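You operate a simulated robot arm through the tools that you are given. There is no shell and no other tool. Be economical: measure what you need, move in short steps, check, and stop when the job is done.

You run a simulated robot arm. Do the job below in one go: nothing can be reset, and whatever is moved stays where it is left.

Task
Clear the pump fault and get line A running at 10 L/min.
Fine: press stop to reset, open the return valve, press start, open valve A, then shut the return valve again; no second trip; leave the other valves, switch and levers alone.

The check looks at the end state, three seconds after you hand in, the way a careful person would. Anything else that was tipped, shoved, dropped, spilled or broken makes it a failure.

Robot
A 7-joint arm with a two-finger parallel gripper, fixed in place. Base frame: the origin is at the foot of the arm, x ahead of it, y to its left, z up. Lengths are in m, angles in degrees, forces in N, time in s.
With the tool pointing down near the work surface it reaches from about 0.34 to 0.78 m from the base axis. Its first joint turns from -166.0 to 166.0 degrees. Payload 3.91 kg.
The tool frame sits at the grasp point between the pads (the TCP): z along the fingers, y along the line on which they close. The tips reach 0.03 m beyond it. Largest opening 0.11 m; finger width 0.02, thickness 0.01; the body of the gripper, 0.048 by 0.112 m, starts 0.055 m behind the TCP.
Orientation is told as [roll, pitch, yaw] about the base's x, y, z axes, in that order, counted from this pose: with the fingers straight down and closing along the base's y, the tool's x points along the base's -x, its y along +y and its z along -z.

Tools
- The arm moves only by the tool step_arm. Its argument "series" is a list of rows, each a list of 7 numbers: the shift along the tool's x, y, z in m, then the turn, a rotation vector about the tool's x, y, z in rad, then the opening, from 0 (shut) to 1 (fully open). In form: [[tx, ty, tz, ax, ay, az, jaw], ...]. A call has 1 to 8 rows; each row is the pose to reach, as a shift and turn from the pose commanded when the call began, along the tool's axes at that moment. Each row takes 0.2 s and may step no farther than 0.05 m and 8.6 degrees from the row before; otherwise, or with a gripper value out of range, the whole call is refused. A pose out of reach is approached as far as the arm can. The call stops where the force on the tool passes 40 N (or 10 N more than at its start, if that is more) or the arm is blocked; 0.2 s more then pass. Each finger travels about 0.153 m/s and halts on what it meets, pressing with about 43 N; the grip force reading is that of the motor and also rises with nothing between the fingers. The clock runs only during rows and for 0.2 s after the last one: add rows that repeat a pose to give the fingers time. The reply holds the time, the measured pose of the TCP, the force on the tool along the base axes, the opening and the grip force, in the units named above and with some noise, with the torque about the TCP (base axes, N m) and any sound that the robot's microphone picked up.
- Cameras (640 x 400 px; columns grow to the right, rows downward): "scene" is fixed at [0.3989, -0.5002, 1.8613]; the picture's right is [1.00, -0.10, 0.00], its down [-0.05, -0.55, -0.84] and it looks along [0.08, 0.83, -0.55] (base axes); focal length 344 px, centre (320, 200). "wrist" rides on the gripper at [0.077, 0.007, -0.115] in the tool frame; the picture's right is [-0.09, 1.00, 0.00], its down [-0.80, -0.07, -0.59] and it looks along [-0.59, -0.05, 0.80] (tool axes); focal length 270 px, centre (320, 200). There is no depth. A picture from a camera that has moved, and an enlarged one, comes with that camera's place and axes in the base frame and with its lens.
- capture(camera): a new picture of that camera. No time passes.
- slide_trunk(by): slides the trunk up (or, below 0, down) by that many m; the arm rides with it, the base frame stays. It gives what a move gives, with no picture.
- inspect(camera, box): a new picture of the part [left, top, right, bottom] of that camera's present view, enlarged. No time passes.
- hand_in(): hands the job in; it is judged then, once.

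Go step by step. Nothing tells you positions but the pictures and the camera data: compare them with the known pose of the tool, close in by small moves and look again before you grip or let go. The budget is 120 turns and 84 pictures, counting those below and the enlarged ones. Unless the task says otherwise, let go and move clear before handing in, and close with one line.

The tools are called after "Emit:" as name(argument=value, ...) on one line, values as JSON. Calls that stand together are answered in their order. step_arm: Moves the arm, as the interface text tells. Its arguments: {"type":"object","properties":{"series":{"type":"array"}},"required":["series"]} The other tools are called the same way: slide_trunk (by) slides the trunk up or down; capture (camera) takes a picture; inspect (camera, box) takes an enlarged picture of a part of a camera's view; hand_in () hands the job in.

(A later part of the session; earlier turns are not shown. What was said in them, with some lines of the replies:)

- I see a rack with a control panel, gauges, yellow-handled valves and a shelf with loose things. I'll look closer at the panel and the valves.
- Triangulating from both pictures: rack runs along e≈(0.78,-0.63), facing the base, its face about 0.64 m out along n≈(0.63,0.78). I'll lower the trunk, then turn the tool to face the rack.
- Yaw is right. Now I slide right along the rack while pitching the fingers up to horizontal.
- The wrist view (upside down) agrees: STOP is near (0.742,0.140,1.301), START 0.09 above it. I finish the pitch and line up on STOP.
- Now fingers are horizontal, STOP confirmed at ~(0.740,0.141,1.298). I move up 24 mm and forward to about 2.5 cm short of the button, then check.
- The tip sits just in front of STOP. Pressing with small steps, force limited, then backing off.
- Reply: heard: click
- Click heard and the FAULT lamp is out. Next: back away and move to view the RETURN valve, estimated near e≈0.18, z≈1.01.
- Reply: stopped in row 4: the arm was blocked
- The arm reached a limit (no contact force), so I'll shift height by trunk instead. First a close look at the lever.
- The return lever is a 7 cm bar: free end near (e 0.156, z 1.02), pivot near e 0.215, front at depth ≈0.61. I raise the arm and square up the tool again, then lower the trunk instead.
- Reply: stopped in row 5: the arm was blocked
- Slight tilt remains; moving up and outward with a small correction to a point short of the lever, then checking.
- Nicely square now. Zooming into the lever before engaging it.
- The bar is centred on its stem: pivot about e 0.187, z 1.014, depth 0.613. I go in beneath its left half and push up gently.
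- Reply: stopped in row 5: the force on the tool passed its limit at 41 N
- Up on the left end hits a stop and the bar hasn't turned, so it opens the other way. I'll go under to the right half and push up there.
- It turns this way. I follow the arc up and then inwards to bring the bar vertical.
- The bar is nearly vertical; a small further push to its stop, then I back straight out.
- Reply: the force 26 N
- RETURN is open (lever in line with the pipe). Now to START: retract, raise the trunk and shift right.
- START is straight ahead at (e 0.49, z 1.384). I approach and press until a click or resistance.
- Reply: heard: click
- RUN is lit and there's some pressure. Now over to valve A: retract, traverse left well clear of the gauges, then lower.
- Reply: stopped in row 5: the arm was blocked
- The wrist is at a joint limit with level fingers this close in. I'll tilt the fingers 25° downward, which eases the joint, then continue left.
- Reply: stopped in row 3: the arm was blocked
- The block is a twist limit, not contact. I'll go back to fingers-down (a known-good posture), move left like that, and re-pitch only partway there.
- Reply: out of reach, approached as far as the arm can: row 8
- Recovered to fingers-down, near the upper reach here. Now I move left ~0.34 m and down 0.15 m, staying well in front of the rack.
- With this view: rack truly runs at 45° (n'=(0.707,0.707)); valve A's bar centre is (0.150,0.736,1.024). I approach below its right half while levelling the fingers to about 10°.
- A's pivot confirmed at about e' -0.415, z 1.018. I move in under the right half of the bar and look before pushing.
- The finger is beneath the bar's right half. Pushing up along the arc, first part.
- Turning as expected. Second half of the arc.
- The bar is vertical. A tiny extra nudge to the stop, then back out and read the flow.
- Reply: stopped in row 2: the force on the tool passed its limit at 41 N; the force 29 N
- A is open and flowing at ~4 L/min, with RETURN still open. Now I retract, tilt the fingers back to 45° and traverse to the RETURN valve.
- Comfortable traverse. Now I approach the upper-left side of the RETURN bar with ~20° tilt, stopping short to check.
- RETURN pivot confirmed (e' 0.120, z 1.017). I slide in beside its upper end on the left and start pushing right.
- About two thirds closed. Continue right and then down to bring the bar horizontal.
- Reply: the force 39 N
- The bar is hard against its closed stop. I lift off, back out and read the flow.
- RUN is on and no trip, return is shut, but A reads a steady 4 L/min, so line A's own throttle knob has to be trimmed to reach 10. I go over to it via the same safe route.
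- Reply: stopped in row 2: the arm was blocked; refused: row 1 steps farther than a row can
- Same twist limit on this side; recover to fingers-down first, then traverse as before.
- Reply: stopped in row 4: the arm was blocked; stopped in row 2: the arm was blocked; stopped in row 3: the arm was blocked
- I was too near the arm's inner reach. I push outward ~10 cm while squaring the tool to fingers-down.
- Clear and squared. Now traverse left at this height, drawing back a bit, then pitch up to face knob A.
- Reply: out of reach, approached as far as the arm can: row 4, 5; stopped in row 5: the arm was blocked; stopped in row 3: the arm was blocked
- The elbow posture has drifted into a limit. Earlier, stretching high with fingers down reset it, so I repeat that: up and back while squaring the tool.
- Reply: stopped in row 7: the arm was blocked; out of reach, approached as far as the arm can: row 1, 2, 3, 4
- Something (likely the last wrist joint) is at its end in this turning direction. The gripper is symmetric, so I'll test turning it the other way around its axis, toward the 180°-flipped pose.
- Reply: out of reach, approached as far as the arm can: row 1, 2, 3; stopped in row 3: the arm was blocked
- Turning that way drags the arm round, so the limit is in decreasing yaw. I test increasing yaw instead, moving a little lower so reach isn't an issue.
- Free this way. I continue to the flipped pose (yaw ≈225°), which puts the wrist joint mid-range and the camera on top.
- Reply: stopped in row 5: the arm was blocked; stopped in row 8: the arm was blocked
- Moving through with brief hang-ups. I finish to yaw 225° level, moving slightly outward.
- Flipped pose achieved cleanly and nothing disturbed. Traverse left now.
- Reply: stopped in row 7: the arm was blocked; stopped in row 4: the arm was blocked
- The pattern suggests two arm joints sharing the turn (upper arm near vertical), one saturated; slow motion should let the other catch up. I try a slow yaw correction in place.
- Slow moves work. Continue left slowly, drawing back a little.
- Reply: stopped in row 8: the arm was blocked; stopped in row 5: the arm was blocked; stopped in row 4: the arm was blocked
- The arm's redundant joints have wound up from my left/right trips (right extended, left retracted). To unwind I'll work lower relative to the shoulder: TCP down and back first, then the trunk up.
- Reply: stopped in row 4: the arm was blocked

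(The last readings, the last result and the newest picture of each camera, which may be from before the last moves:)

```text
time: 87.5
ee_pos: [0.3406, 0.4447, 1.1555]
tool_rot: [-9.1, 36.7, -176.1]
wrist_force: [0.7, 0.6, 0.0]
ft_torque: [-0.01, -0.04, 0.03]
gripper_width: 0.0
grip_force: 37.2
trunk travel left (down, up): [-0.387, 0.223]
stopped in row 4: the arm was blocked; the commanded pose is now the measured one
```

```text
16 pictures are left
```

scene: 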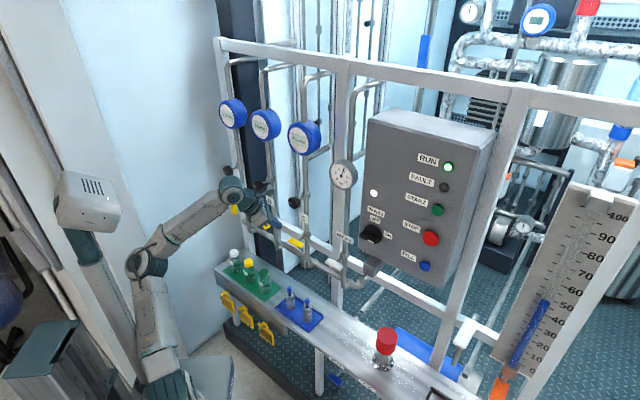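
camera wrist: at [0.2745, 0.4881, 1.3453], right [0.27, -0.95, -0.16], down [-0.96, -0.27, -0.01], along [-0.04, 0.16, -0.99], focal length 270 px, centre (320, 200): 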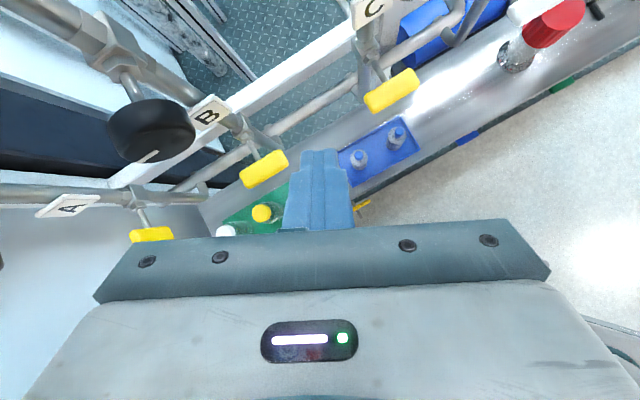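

I now think the wrist is in its flipped branch: the forearm-roll joint sits at its end. The cure is to swing the fingers right, then up around the forearm, then pitch down through the straight pose. First part: swing right while drawing back.

Emit:
step_arm(series=[[0.014, 0.0144, -0.0165, -0.06, 0.112, -0.063, 0], [0.028, 0.0289, -0.033, -0.12, 0.223, -0.127, 0], [0.0415, 0.0433, -0.0495, -0.18, 0.335, -0.19, 0], [0.055, 0.0577, -0.066, -0.24, 0.447, -0.253, 0], [0.069, 0.0722, -0.0825, -0.3, 0.558, -0.316, 0], [0.083, 0.0866, -0.099, -0.36, 0.67, -0.38, 0], [0.083, 0.0866, -0.099, -0.36, 0.67, -0.38, 0]])

Emit:
capture(camera="scene")

```text
time: 88.9
ee_pos: [0.4117, 0.2995, 1.2649]
tool_rot: [49.8, 65.0, -135.6]
wrist_force: [-0.3, 0.9, 0.0]
ft_torque: [0.0, 0.02, -0.01]
gripper_width: 0.0001
grip_force: 38.1
trunk travel left (down, up): [-0.387, 0.223]
stopped in row 6: the arm was blocked; the commanded pose is now the measured one
```

```text
15 pictures are left
```

scene: 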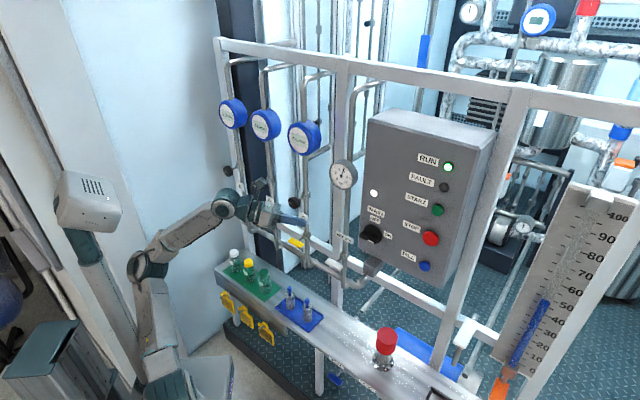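

It's responding; fingers now point sideways right. I continue swinging them upward around the forearm, slower.

Emit:
step_arm(series=[[0.017, 0.005, -0.0074, -0.0437, 0.0876, -0.0413, 0], [0.034, 0.01, -0.0148, -0.0873, 0.1752, -0.0827, 0], [0.051, 0.015, -0.0221, -0.131, 0.2628, -0.124, 0], [0.068, 0.02, -0.0295, -0.1747, 0.3504, -0.1653, 0], [0.085, 0.025, -0.0369, -0.2183, 0.438, -0.2067, 0], [0.102, 0.03, -0.0443, -0.262, 0.5256, -0.248, 0], [0.119, 0.035, -0.0516, -0.3057, 0.6132, -0.2893, 0], [0.136, 0.04, -0.059, -0.3494, 0.7008, -0.3307, 0]])

```text
time: 90.7
ee_pos: [0.3937, 0.3111, 1.4177]
tool_rot: [130.4, 42.2, -65.7]
wrist_force: [0.2, -0.5, 0.1]
ft_torque: [0.0, 0.01, 0.01]
gripper_width: 0.0
grip_force: 37.4
trunk travel left (down, up): [-0.387, 0.223]
```

Tracking perfectly. Second half of the upward swing.

Emit:
step_arm(series=[[0.0165, 0.0046, -0.0071, -0.0437, 0.0876, -0.0413, 0], [0.033, 0.0092, -0.0143, -0.0873, 0.1752, -0.0827, 0], [0.0495, 0.0138, -0.0214, -0.131, 0.2628, -0.124, 0], [0.066, 0.0184, -0.0285, -0.1747, 0.3504, -0.1653, 0], [0.0825, 0.0229, -0.0356, -0.2183, 0.438, -0.2067, 0], [0.099, 0.0275, -0.0428, -0.262, 0.5256, -0.248, 0], [0.1155, 0.0321, -0.05, -0.3057, 0.6132, -0.2893, 0], [0.132, 0.0367, -0.057, -0.3494, 0.7008, -0.3307, 0]])

Emit:
capture(camera="scene")

```text
time: 91.5
ee_pos: [0.4097, 0.2828, 1.4406]
tool_rot: [140.2, 28.3, -69.5]
wrist_force: [-0.4, 0.9, 0.3]
ft_torque: [0.02, -0.03, 0.0]
gripper_width: 0.0003
grip_force: 37.7
trunk travel left (down, up): [-0.387, 0.223]
stopped in row 3: the arm was blocked; the commanded pose is now the measured one
```

```text
14 pictures are left
```

scene: 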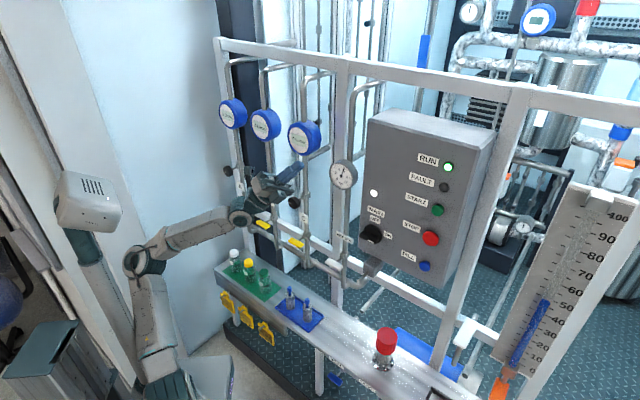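

Key insight: at knob A the level tool points to the right of the arm's own plane, which is within this branch's free range. So I level the fingers pointing right and then swing everything left about the base axis as one piece.

Emit:
step_arm(series=[[-0.0125, -0.0091, -0.0095, 0.071, -0.0595, 0, 0], [-0.025, -0.0183, -0.019, 0.142, -0.119, 0, 0], [-0.0374, -0.0274, -0.0286, 0.213, -0.1785, 0, 0], [-0.0499, -0.0365, -0.0381, 0.2845, -0.238, 0, 0], [-0.0624, -0.0456, -0.0476, 0.3556, -0.2975, 0, 0], [-0.0749, -0.0548, -0.0572, 0.4268, -0.357, 0, 0], [-0.0873, -0.0639, -0.0667, 0.4979, -0.4165, 0, 0], [-0.0998, -0.073, -0.0762, 0.569, -0.476, 0, 0]])

```text
time: 93.3
ee_pos: [0.4286, 0.2503, 1.3012]
tool_rot: [90.1, 39.9, -99.1]
wrist_force: [-0.2, -0.5, -0.6]
ft_torque: [0.03, -0.01, 0.02]
gripper_width: 0.0
grip_force: 37.3
trunk travel left (down, up): [-0.387, 0.223]
```

Level and tracked exactly. Now swing left about the base axis.

Emit:
step_arm(series=[[0.0241, -0.0202, -0.0281, 0.0545, 0.0652, 0, 0], [0.0463, -0.0387, -0.0588, 0.109, 0.1304, 0, 0], [0.0665, -0.0555, -0.0918, 0.1636, 0.1956, 0, 0], [0.0843, -0.0704, -0.1269, 0.2181, 0.2608, 0, 0], [0.0998, -0.0835, -0.1639, 0.2726, 0.3261, 0, 0], [0.1128, -0.0944, -0.2025, 0.3271, 0.3913, 0, 0], [0.1234, -0.1032, -0.2424, 0.3816, 0.4565, 0, 0], [0.1313, -0.1098, -0.2832, 0.4362, 0.5217, 0, 0]])

Emit:
capture(camera="wrist")

```text
time: 94.0
ee_pos: [0.4294, 0.2624, 1.3005]
tool_rot: [89.8, 40.3, -98.6]
wrist_force: [1.8, 0.2, 0.0]
ft_torque: [-0.01, -0.03, -0.01]
gripper_width: 0.0
grip_force: 37.8
trunk travel left (down, up): [-0.387, 0.223]
stopped in row 3: the arm was blocked; the commanded pose is now the measured one
```

```text
13 pictures are left
camera wrist: at [0.3247, 0.332, 1.3556], right [-0.1, -0.7, 0.7], down [-0.67, -0.47, -0.57], along [0.73, -0.53, -0.42], focal length 270 px, centre (320, 200)
```

wrist: 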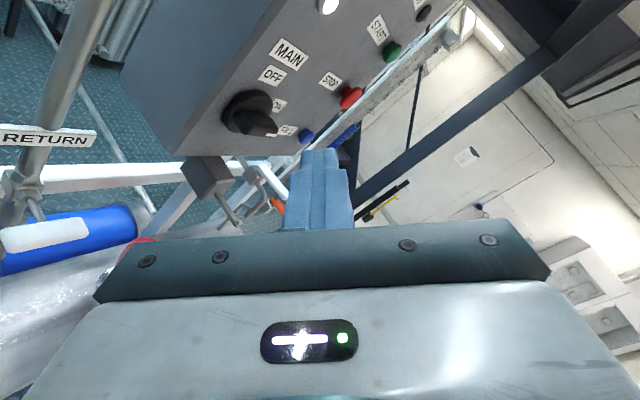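

Even a pure base swing is refused, so the first joint itself is wound to its end with the elbow out sideways. Stretching the arm upward forces the elbow back into plane, as happened earlier; I do that slowly.

Emit:
step_arm(series=[[0.013, 0.0153, 0, 0, 0, 0, 0], [0.0258, 0.0306, 0, 0, 0, 0, 0], [0.0387, 0.0458, 0, 0, 0, 0, 0], [0.0516, 0.0611, 0, 0, 0, 0, 0], [0.0645, 0.0764, 0, 0, 0, 0, 0], [0.0774, 0.0917, 0, 0, 0, 0, 0], [0.0903, 0.107, 0, 0, 0, 0, 0], [0.1032, 0.1222, 0, 0, 0, 0, 0]])

Emit:
step_arm(series=[[0.0065, 0.0076, 0, 0, 0, 0, 0], [0.013, 0.0153, 0, 0, 0, 0, 0], [0.0194, 0.0229, 0, 0, 0, 0, 0], [0.0258, 0.0306, 0, 0, 0, 0, 0], [0.0323, 0.0382, 0, 0, 0, 0, 0], [0.0323, 0.0382, 0, 0, 0, 0, 0], [0.0323, 0.0382, 0, 0, 0, 0, 0]])

Emit:
capture(camera="scene")

```text
time: 95.8
ee_pos: [0.4302, 0.263, 1.4605]
tool_rot: [89.8, 40.2, -98.4]
wrist_force: [0.6, -0.1, -0.1]
ft_torque: [0.02, 0.0, 0.02]
gripper_width: 0.0
grip_force: 38.2
trunk travel left (down, up): [-0.387, 0.223]
```

```text
time: 97.4
ee_pos: [0.4278, 0.2637, 1.5112]
tool_rot: [89.9, 40.2, -98.4]
wrist_force: [0.5, -0.1, -0.3]
ft_torque: [0.03, 0.01, -0.02]
gripper_width: 0.0001
grip_force: 37.9
trunk travel left (down, up): [-0.387, 0.223]
```

```text
12 pictures are left
```

scene: 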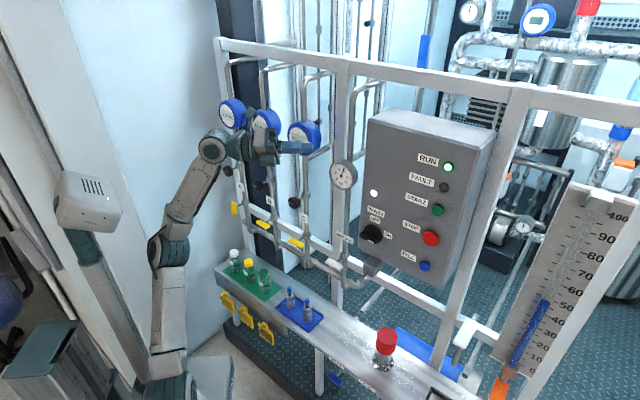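

The arm is straightening nicely. A bit more stretch, then the trunk goes down to bring the tool to knob height while staying stretched.

Emit:
step_arm(series=[[0.0065, 0.0076, 0, 0, 0, 0, 0], [0.013, 0.0153, 0, 0, 0, 0, 0], [0.0194, 0.0229, 0, 0, 0, 0, 0], [0.0258, 0.0306, 0, 0, 0, 0, 0], [0.0323, 0.0382, 0, 0, 0, 0, 0], [0.0323, 0.0382, 0, 0, 0, 0, 0]])

Emit:
slide_trunk(by=-0.3)

Emit:
step_arm(series=[[0.0142, -0.0119, -0.016, 0.0321, 0.0384, 0, 0], [0.0279, -0.0234, -0.033, 0.0641, 0.0767, 0, 0], [0.041, -0.0343, -0.051, 0.0962, 0.1151, 0, 0], [0.0535, -0.0447, -0.0695, 0.1283, 0.1534, 0, 0], [0.0653, -0.0546, -0.0885, 0.1604, 0.1918, 0, 0], [0.0653, -0.0546, -0.0885, 0.1604, 0.1918, 0, 0]])

```text
time: 98.8
ee_pos: [0.4295, 0.264, 1.5605]
tool_rot: [89.9, 40.2, -98.4]
wrist_force: [0.0, -0.4, -0.9]
ft_torque: [-0.01, 0.02, 0.04]
gripper_width: 0.0001
grip_force: 38.1
trunk travel left (down, up): [-0.387, 0.223]
```

```text
time: 101.8
ee_pos: [0.4294, 0.2631, 1.26]
tool_rot: [89.8, 40.2, -98.3]
wrist_force: [-0.5, -0.6, 0.5]
ft_torque: [0.02, -0.03, -0.01]
gripper_width: 0.0001
grip_force: 37.8
trunk travel left (down, up): [-0.087, 0.523]
```

```text
time: 103.2
ee_pos: [0.3556, 0.3611, 1.2606]
tool_rot: [90.0, 40.1, -83.9]
wrist_force: [-0.1, -0.3, 0.2]
ft_torque: [0.0, 0.01, 0.01]
gripper_width: 0.0
grip_force: 37.9
trunk travel left (down, up): [-0.087, 0.523]
```

The left swing now works. Continue swinging until the fingers face the rack squarely at line A.

Emit:
step_arm(series=[[0.0246, -0.0207, -0.0286, 0.0547, 0.0651, 0, 0], [0.0473, -0.0397, -0.06, 0.1093, 0.1302, 0, 0], [0.0678, -0.0569, -0.0937, 0.164, 0.1953, 0, 0], [0.0861, -0.0722, -0.1296, 0.2186, 0.2604, 0, 0], [0.1019, -0.0855, -0.1673, 0.2733, 0.3256, 0, 0], [0.1152, -0.0968, -0.2067, 0.3279, 0.3907, 0, 0], [0.1259, -0.1057, -0.2474, 0.3826, 0.4558, 0, 0], [0.134, -0.1125, -0.2893, 0.4372, 0.5209, 0, 0]])

Emit:
capture(camera="wrist")

```text
time: 105.0
ee_pos: [0.0648, 0.5136, 1.2545]
tool_rot: [89.8, 39.3, -47.4]
wrist_force: [-0.6, 1.2, 0.6]
ft_torque: [0.0, -0.02, -0.05]
gripper_width: 0.0
grip_force: 37.8
trunk travel left (down, up): [-0.087, 0.523]
```

```text
11 pictures are left
camera wrist: at [-0.0564, 0.4765, 1.3083], right [0.48, -0.51, 0.72], down [-0.05, -0.83, -0.56], along [0.88, 0.23, -0.42], focal length 270 px, centre (320, 200)
```

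wrist: 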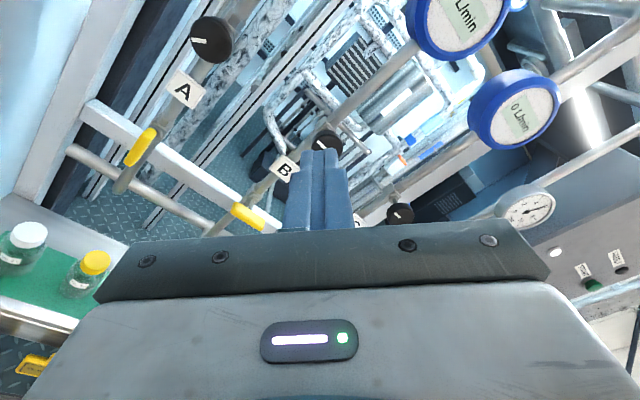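

Now facing line A. Knob A's face triangulates to (0.149,0.742,1.200), about 4 cm across. I open the fingers to ~6.5 cm and line up just short of it.

Emit:
step_arm(series=[[0.008, -0.0185, 0.015, 0.0044, 0.0054, 0, 0.6], [0.016, -0.0369, 0.04, 0.0089, 0.0108, 0, 0.6], [0.0246, -0.0554, 0.065, 0.0133, 0.0163, 0, 0.6], [0.033, -0.0739, 0.095, 0.0177, 0.0217, 0, 0.6], [0.041, -0.0923, 0.12, 0.0222, 0.0271, 0, 0.6], [0.0493, -0.1108, 0.1457, 0.0266, 0.0325, 0, 0.6], [0.0493, -0.1108, 0.1457, 0.0266, 0.0325, 0, 0.6]])

Emit:
capture(camera="wrist")

```text
time: 106.6
ee_pos: [0.0837, 0.637, 1.1795]
tool_rot: [90.3, 40.3, -42.5]
wrist_force: [0.6, -0.4, 0.5]
ft_torque: [0.0, -0.01, -0.01]
gripper_width: 0.0661
grip_force: 0.0
out of reach, approached as far as the arm can: row 1, 2, 3, 4, 5, 6, 7
trunk travel left (down, up): [-0.087, 0.523]
```

```text
10 pictures are left
camera wrist: at [-0.0341, 0.5876, 1.2338], right [0.52, -0.48, 0.7], down [0.01, -0.82, -0.57], along [0.85, 0.31, -0.42], focal length 270 px, centre (320, 200)
```

wrist: 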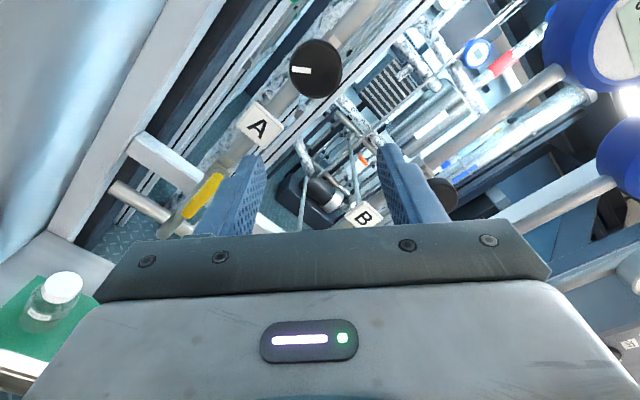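

The arm is over-stretched now at this trunk height; raise the trunk 0.12 and bring the arm down accordingly.

Emit:
slide_trunk(by=0.12)

```text
time: 108.1
ee_pos: [0.0838, 0.6366, 1.2998]
tool_rot: [90.3, 40.2, -42.5]
wrist_force: [-0.2, 0.6, -0.2]
ft_torque: [0.03, 0.0, -0.03]
gripper_width: 0.0662
grip_force: 0.1
trunk travel left (down, up): [-0.207, 0.403]
```

A zero-length move to see which pose is the commanded one.

Emit:
step_arm(series=[[0, 0, 0, 0, 0, 0, 0.6], [0, 0, 0, 0, 0, 0, 0.6]])

```text
time: 108.7
ee_pos: [0.0829, 0.6369, 1.3004]
tool_rot: [90.2, 40.2, -42.5]
wrist_force: [-0.8, -0.4, -0.1]
ft_torque: [0.03, 0.02, 0.02]
gripper_width: 0.0659
grip_force: 0.1
trunk travel left (down, up): [-0.207, 0.403]
```

Commanded equals measured. Now move down and in, to just short of knob A.

Emit:
step_arm(series=[[-0.009, -0.0186, 0.008, -0.0057, -0.0067, 0, 0.6], [-0.018, -0.0373, 0.016, -0.0114, -0.0134, 0, 0.6], [-0.0271, -0.0559, 0.025, -0.017, -0.0202, 0, 0.6], [-0.0362, -0.0746, 0.04, -0.0227, -0.0269, 0, 0.6], [-0.0452, -0.0932, 0.0572, -0.0284, -0.0336, 0, 0.6], [-0.0452, -0.0932, 0.0572, -0.0284, -0.0336, 0, 0.6]])

Emit:
capture(camera="wrist")

```text
time: 110.1
ee_pos: [0.1036, 0.697, 1.2006]
tool_rot: [90.2, 40.2, -45.1]
wrist_force: [-0.4, 0.2, -0.1]
ft_torque: [0.0, 0.01, -0.02]
gripper_width: 0.066
grip_force: 0.0
trunk travel left (down, up): [-0.207, 0.403]
```

```text
9 pictures are left
camera wrist: at [-0.0163, 0.6537, 1.2538], right [0.5, -0.51, 0.7], down [-0.02, -0.82, -0.57], along [0.87, 0.27, -0.42], focal length 270 px, centre (320, 200)
```

wrist: 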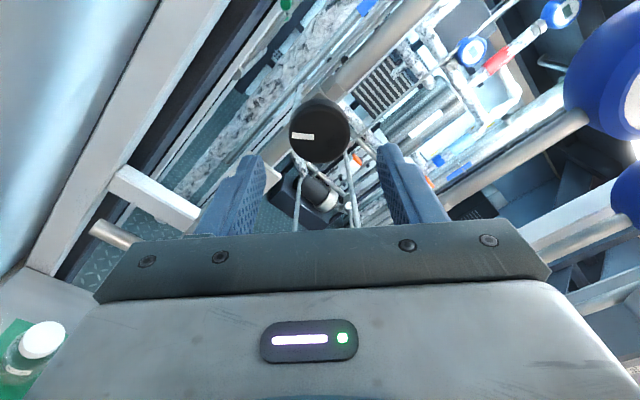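

Knob A is centred between the fingers, its mark pointing lower-left. I advance over it and close.

Emit:
step_arm(series=[[0, 0, 0.02, 0, 0, 0, 0.6], [0, 0, 0.04, 0, 0, 0, 0.6], [0, 0, 0.055, 0, 0, 0, 0.6], [0, 0, 0.055, 0, 0, 0, 0.3], [0, 0, 0.055, 0, 0, 0, 0.2], [0, 0, 0.055, 0, 0, 0, 0.2]])

```text
time: 111.5
ee_pos: [0.1447, 0.7331, 1.1971]
tool_rot: [90.1, 40.1, -45.2]
wrist_force: [0.5, 0.3, -5.9]
ft_torque: [0.16, -0.19, 0.68]
gripper_width: 0.0432
grip_force: 44.5
out of reach, approached as far as the arm can: row 3, 4, 5, 6
trunk travel left (down, up): [-0.207, 0.403]
```

Gripped (4.3 cm). A small trial turn counter-clockwise (as seen from the front), then I read the flow.

Emit:
step_arm(series=[[0, 0, -0.002, 0, 0, -0.07, 0.2], [0, 0, -0.002, 0, 0, -0.14, 0.2], [0, 0, -0.002, 0, 0, -0.2, 0.2], [0, 0, -0.002, 0, 0, -0.2, 0.2]])

Emit:
inspect(camera="scene", box=[215, 90, 365, 200])

```text
time: 112.5
ee_pos: [0.1455, 0.7334, 1.1968]
tool_rot: [90.3, 28.7, -45.2]
wrist_force: [10.9, 18.4, 14.0]
ft_torque: [0.12, -0.07, 0.63]
gripper_width: 0.0432
grip_force: 45.2
trunk travel left (down, up): [-0.207, 0.403]
```

```text
3.64 times, centred on (290, 145) of scene
camera zoom: at [0.3989, -0.5002, 1.8613], right [1.0, -0.1, 0.0], down [-0.05, -0.55, -0.84], along [0.08, 0.83, -0.55], focal length 1251 px, centre (429, 400)
```

zoom: 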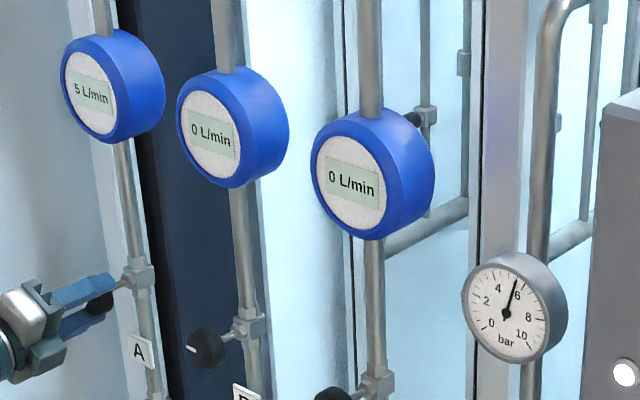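

CCW opens: now 5 L/min. I continue another ~40° and read again.

Emit:
step_arm(series=[[0, 0, -0.002, 0, 0, -0.1, 0.2], [0, 0, -0.002, 0, 0, -0.2, 0.2], [0, 0, -0.002, 0, 0, -0.3, 0.2], [0, 0, -0.002, 0, 0, -0.4, 0.2], [0, 0, -0.002, 0, 0, -0.5, 0.2], [0, 0, -0.002, 0, 0, -0.6, 0.2], [0, 0, -0.002, 0, 0, -0.7, 0.2], [0, 0, -0.002, 0, 0, -0.7, 0.2]])

Emit:
inspect(camera="scene", box=[215, 90, 365, 200])

```text
time: 113.3
ee_pos: [0.1453, 0.7302, 1.1991]
tool_rot: [90.2, 11.6, -45.2]
wrist_force: [13.4, 13.4, 3.2]
ft_torque: [-0.26, 0.31, 0.93]
gripper_width: 0.0431
grip_force: 45.3
trunk travel left (down, up): [-0.207, 0.403]
stopped in row 4: the force on the tool passed its limit at 40 N (the readings are from after the stop); the commanded pose is now the measured one
```

```text
3.64 times, centred on (290, 145) of scene
camera zoom: at [0.3989, -0.5002, 1.8613], right [1.0, -0.1, 0.0], down [-0.05, -0.55, -0.84], along [0.08, 0.83, -0.55], focal length 1251 px, centre (429, 400)
```

zoom: 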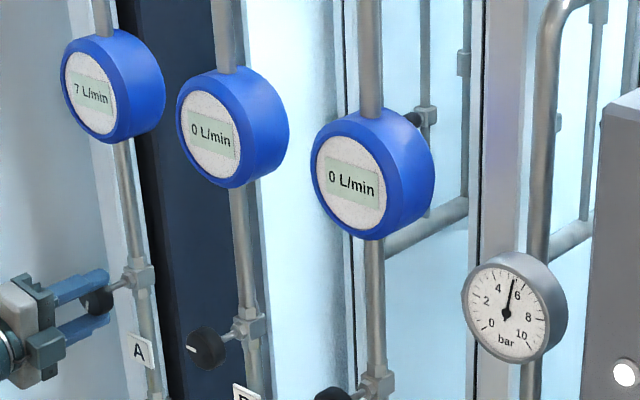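

7 L/min after 28° of turn, so about 26° more is needed. I continue without the slight pull-back that was adding force.

Emit:
step_arm(series=[[0, 0, 0.001, 0, 0, -0.06, 0.2], [0, 0, 0.001, 0, 0, -0.12, 0.2], [0, 0, 0.001, 0, 0, -0.18, 0.2], [0, 0, 0.001, 0, 0, -0.24, 0.2], [0, 0, 0.001, 0, 0, -0.3, 0.2], [0, 0, 0.001, 0, 0, -0.36, 0.2], [0, 0, 0.001, 0, 0, -0.42, 0.2], [0, 0, 0.001, 0, 0, -0.42, 0.2]])

Emit:
inspect(camera="scene", box=[215, 90, 365, 200])

```text
time: 115.1
ee_pos: [0.1442, 0.7303, 1.2012]
tool_rot: [90.3, -12.5, -45.3]
wrist_force: [15.0, 20.5, 16.8]
ft_torque: [-0.12, 0.23, -0.1]
gripper_width: 0.0434
grip_force: 45.0
trunk travel left (down, up): [-0.207, 0.403]
```

```text
3.64 times, centred on (290, 145) of scene
camera zoom: at [0.3989, -0.5002, 1.8613], right [1.0, -0.1, 0.0], down [-0.05, -0.55, -0.84], along [0.08, 0.83, -0.55], focal length 1251 px, centre (429, 400)
```

zoom: 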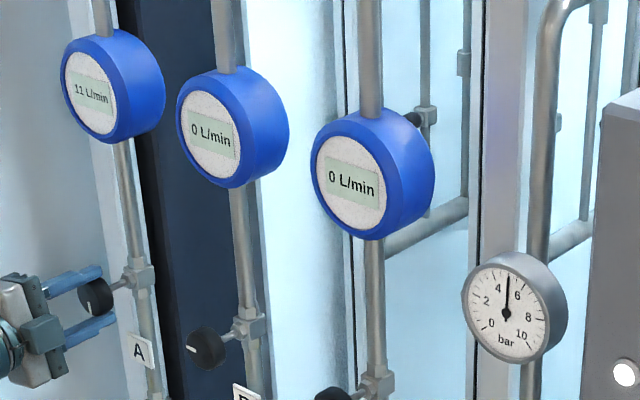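

11 L/min; on the trend, about 4.5° back gives 10. Turning back slightly.

Emit:
step_arm(series=[[0, 0, 0.001, 0, 0, 0.04, 0.2], [0, 0, 0.002, 0, 0, 0.08, 0.2], [0, 0, 0.002, 0, 0, 0.08, 0.2], [0, 0, 0.002, 0, 0, 0.08, 0.2]])

Emit:
inspect(camera="scene", box=[215, 90, 365, 200])

```text
time: 116.1
ee_pos: [0.1447, 0.7299, 1.2007]
tool_rot: [90.4, -7.9, -45.2]
wrist_force: [11.9, 20.4, 17.3]
ft_torque: [-0.29, 0.48, -0.54]
gripper_width: 0.0433
grip_force: 45.2
trunk travel left (down, up): [-0.207, 0.403]
```

```text
3.64 times, centred on (290, 145) of scene
camera zoom: at [0.3989, -0.5002, 1.8613], right [1.0, -0.1, 0.0], down [-0.05, -0.55, -0.84], along [0.08, 0.83, -0.55], focal length 1251 px, centre (429, 400)
```

zoom: 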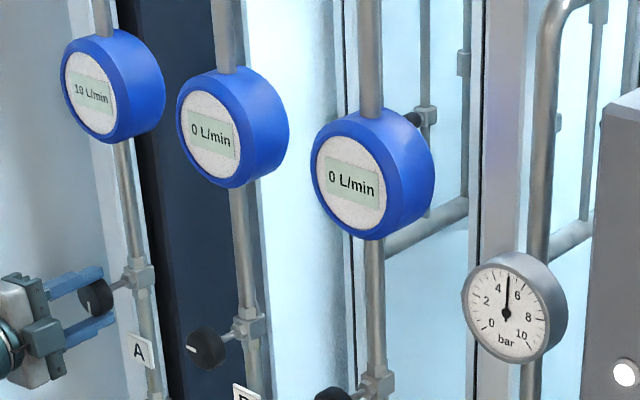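

Line A reads 10 L/min. I open the fingers and back straight out.

Emit:
step_arm(series=[[0, 0, 0, 0, 0, 0, 0.45], [0, 0, 0, 0, 0, 0, 0.65], [0, 0, 0, 0, 0, 0, 0.65], [0, 0, -0.03, 0, 0, 0, 0.65], [0, 0, -0.07, 0, 0, 0, 0.65], [0, 0, -0.11, 0, 0, 0, 0.65], [0, 0, -0.14, 0, 0, 0, 0.65], [0, 0, -0.14, 0, 0, 0, 0.65]])

Emit:
inspect(camera="scene", box=[215, 90, 265, 130])

Emit:
capture(camera="scene")

```text
time: 117.9
ee_pos: [0.0451, 0.6298, 1.2013]
tool_rot: [90.3, -7.9, -45.3]
wrist_force: [0.0, -0.6, 0.2]
ft_torque: [0.0, 0.02, 0.02]
gripper_width: 0.0712
grip_force: 0.1
trunk travel left (down, up): [-0.207, 0.403]
```

```text
10.00 times, centred on (240, 110) of scene
camera zoom: at [0.3989, -0.5002, 1.8613], right [1.0, -0.1, 0.0], down [-0.05, -0.55, -0.84], along [0.08, 0.83, -0.55], focal length 3440 px, centre (1120, 1100)
```

zoom: 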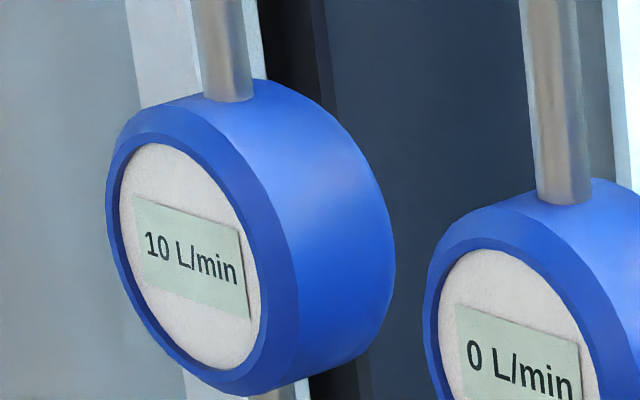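

```text
3 pictures are left
```

scene: 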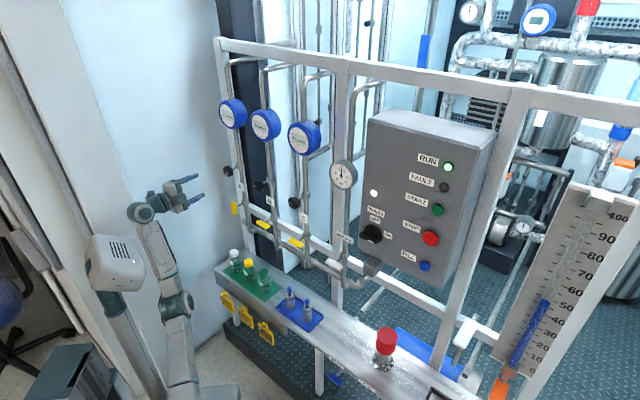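

The arm is clear, RUN is lit, FAULT is out and A shows 10 L/min. One last look at the RETURN lever and the B/C levers.

Emit:
inspect(camera="scene", box=[220, 160, 380, 290])

```text
3.08 times, centred on (300, 225) of scene
camera zoom: at [0.3989, -0.5002, 1.8613], right [1.0, -0.1, 0.0], down [-0.05, -0.55, -0.84], along [0.08, 0.83, -0.55], focal length 1058 px, centre (382, 123)
```

zoom: 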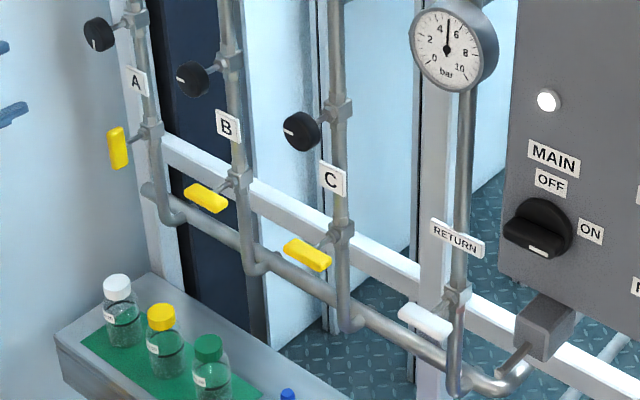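

Everything is as wanted: A is open, RETURN, B and C are shut, pressure is steady at about 5 bar, and nothing else was touched. Handing in.

Emit:
hand_in()

```text
The job is handed in.
```

The pump fault is cleared and line A is running at a steady 10 L/min with the return valve shut and no second trip; with A fully open it gave only 4 L/min, so I also turned line A's own throttle knob to reach 10.
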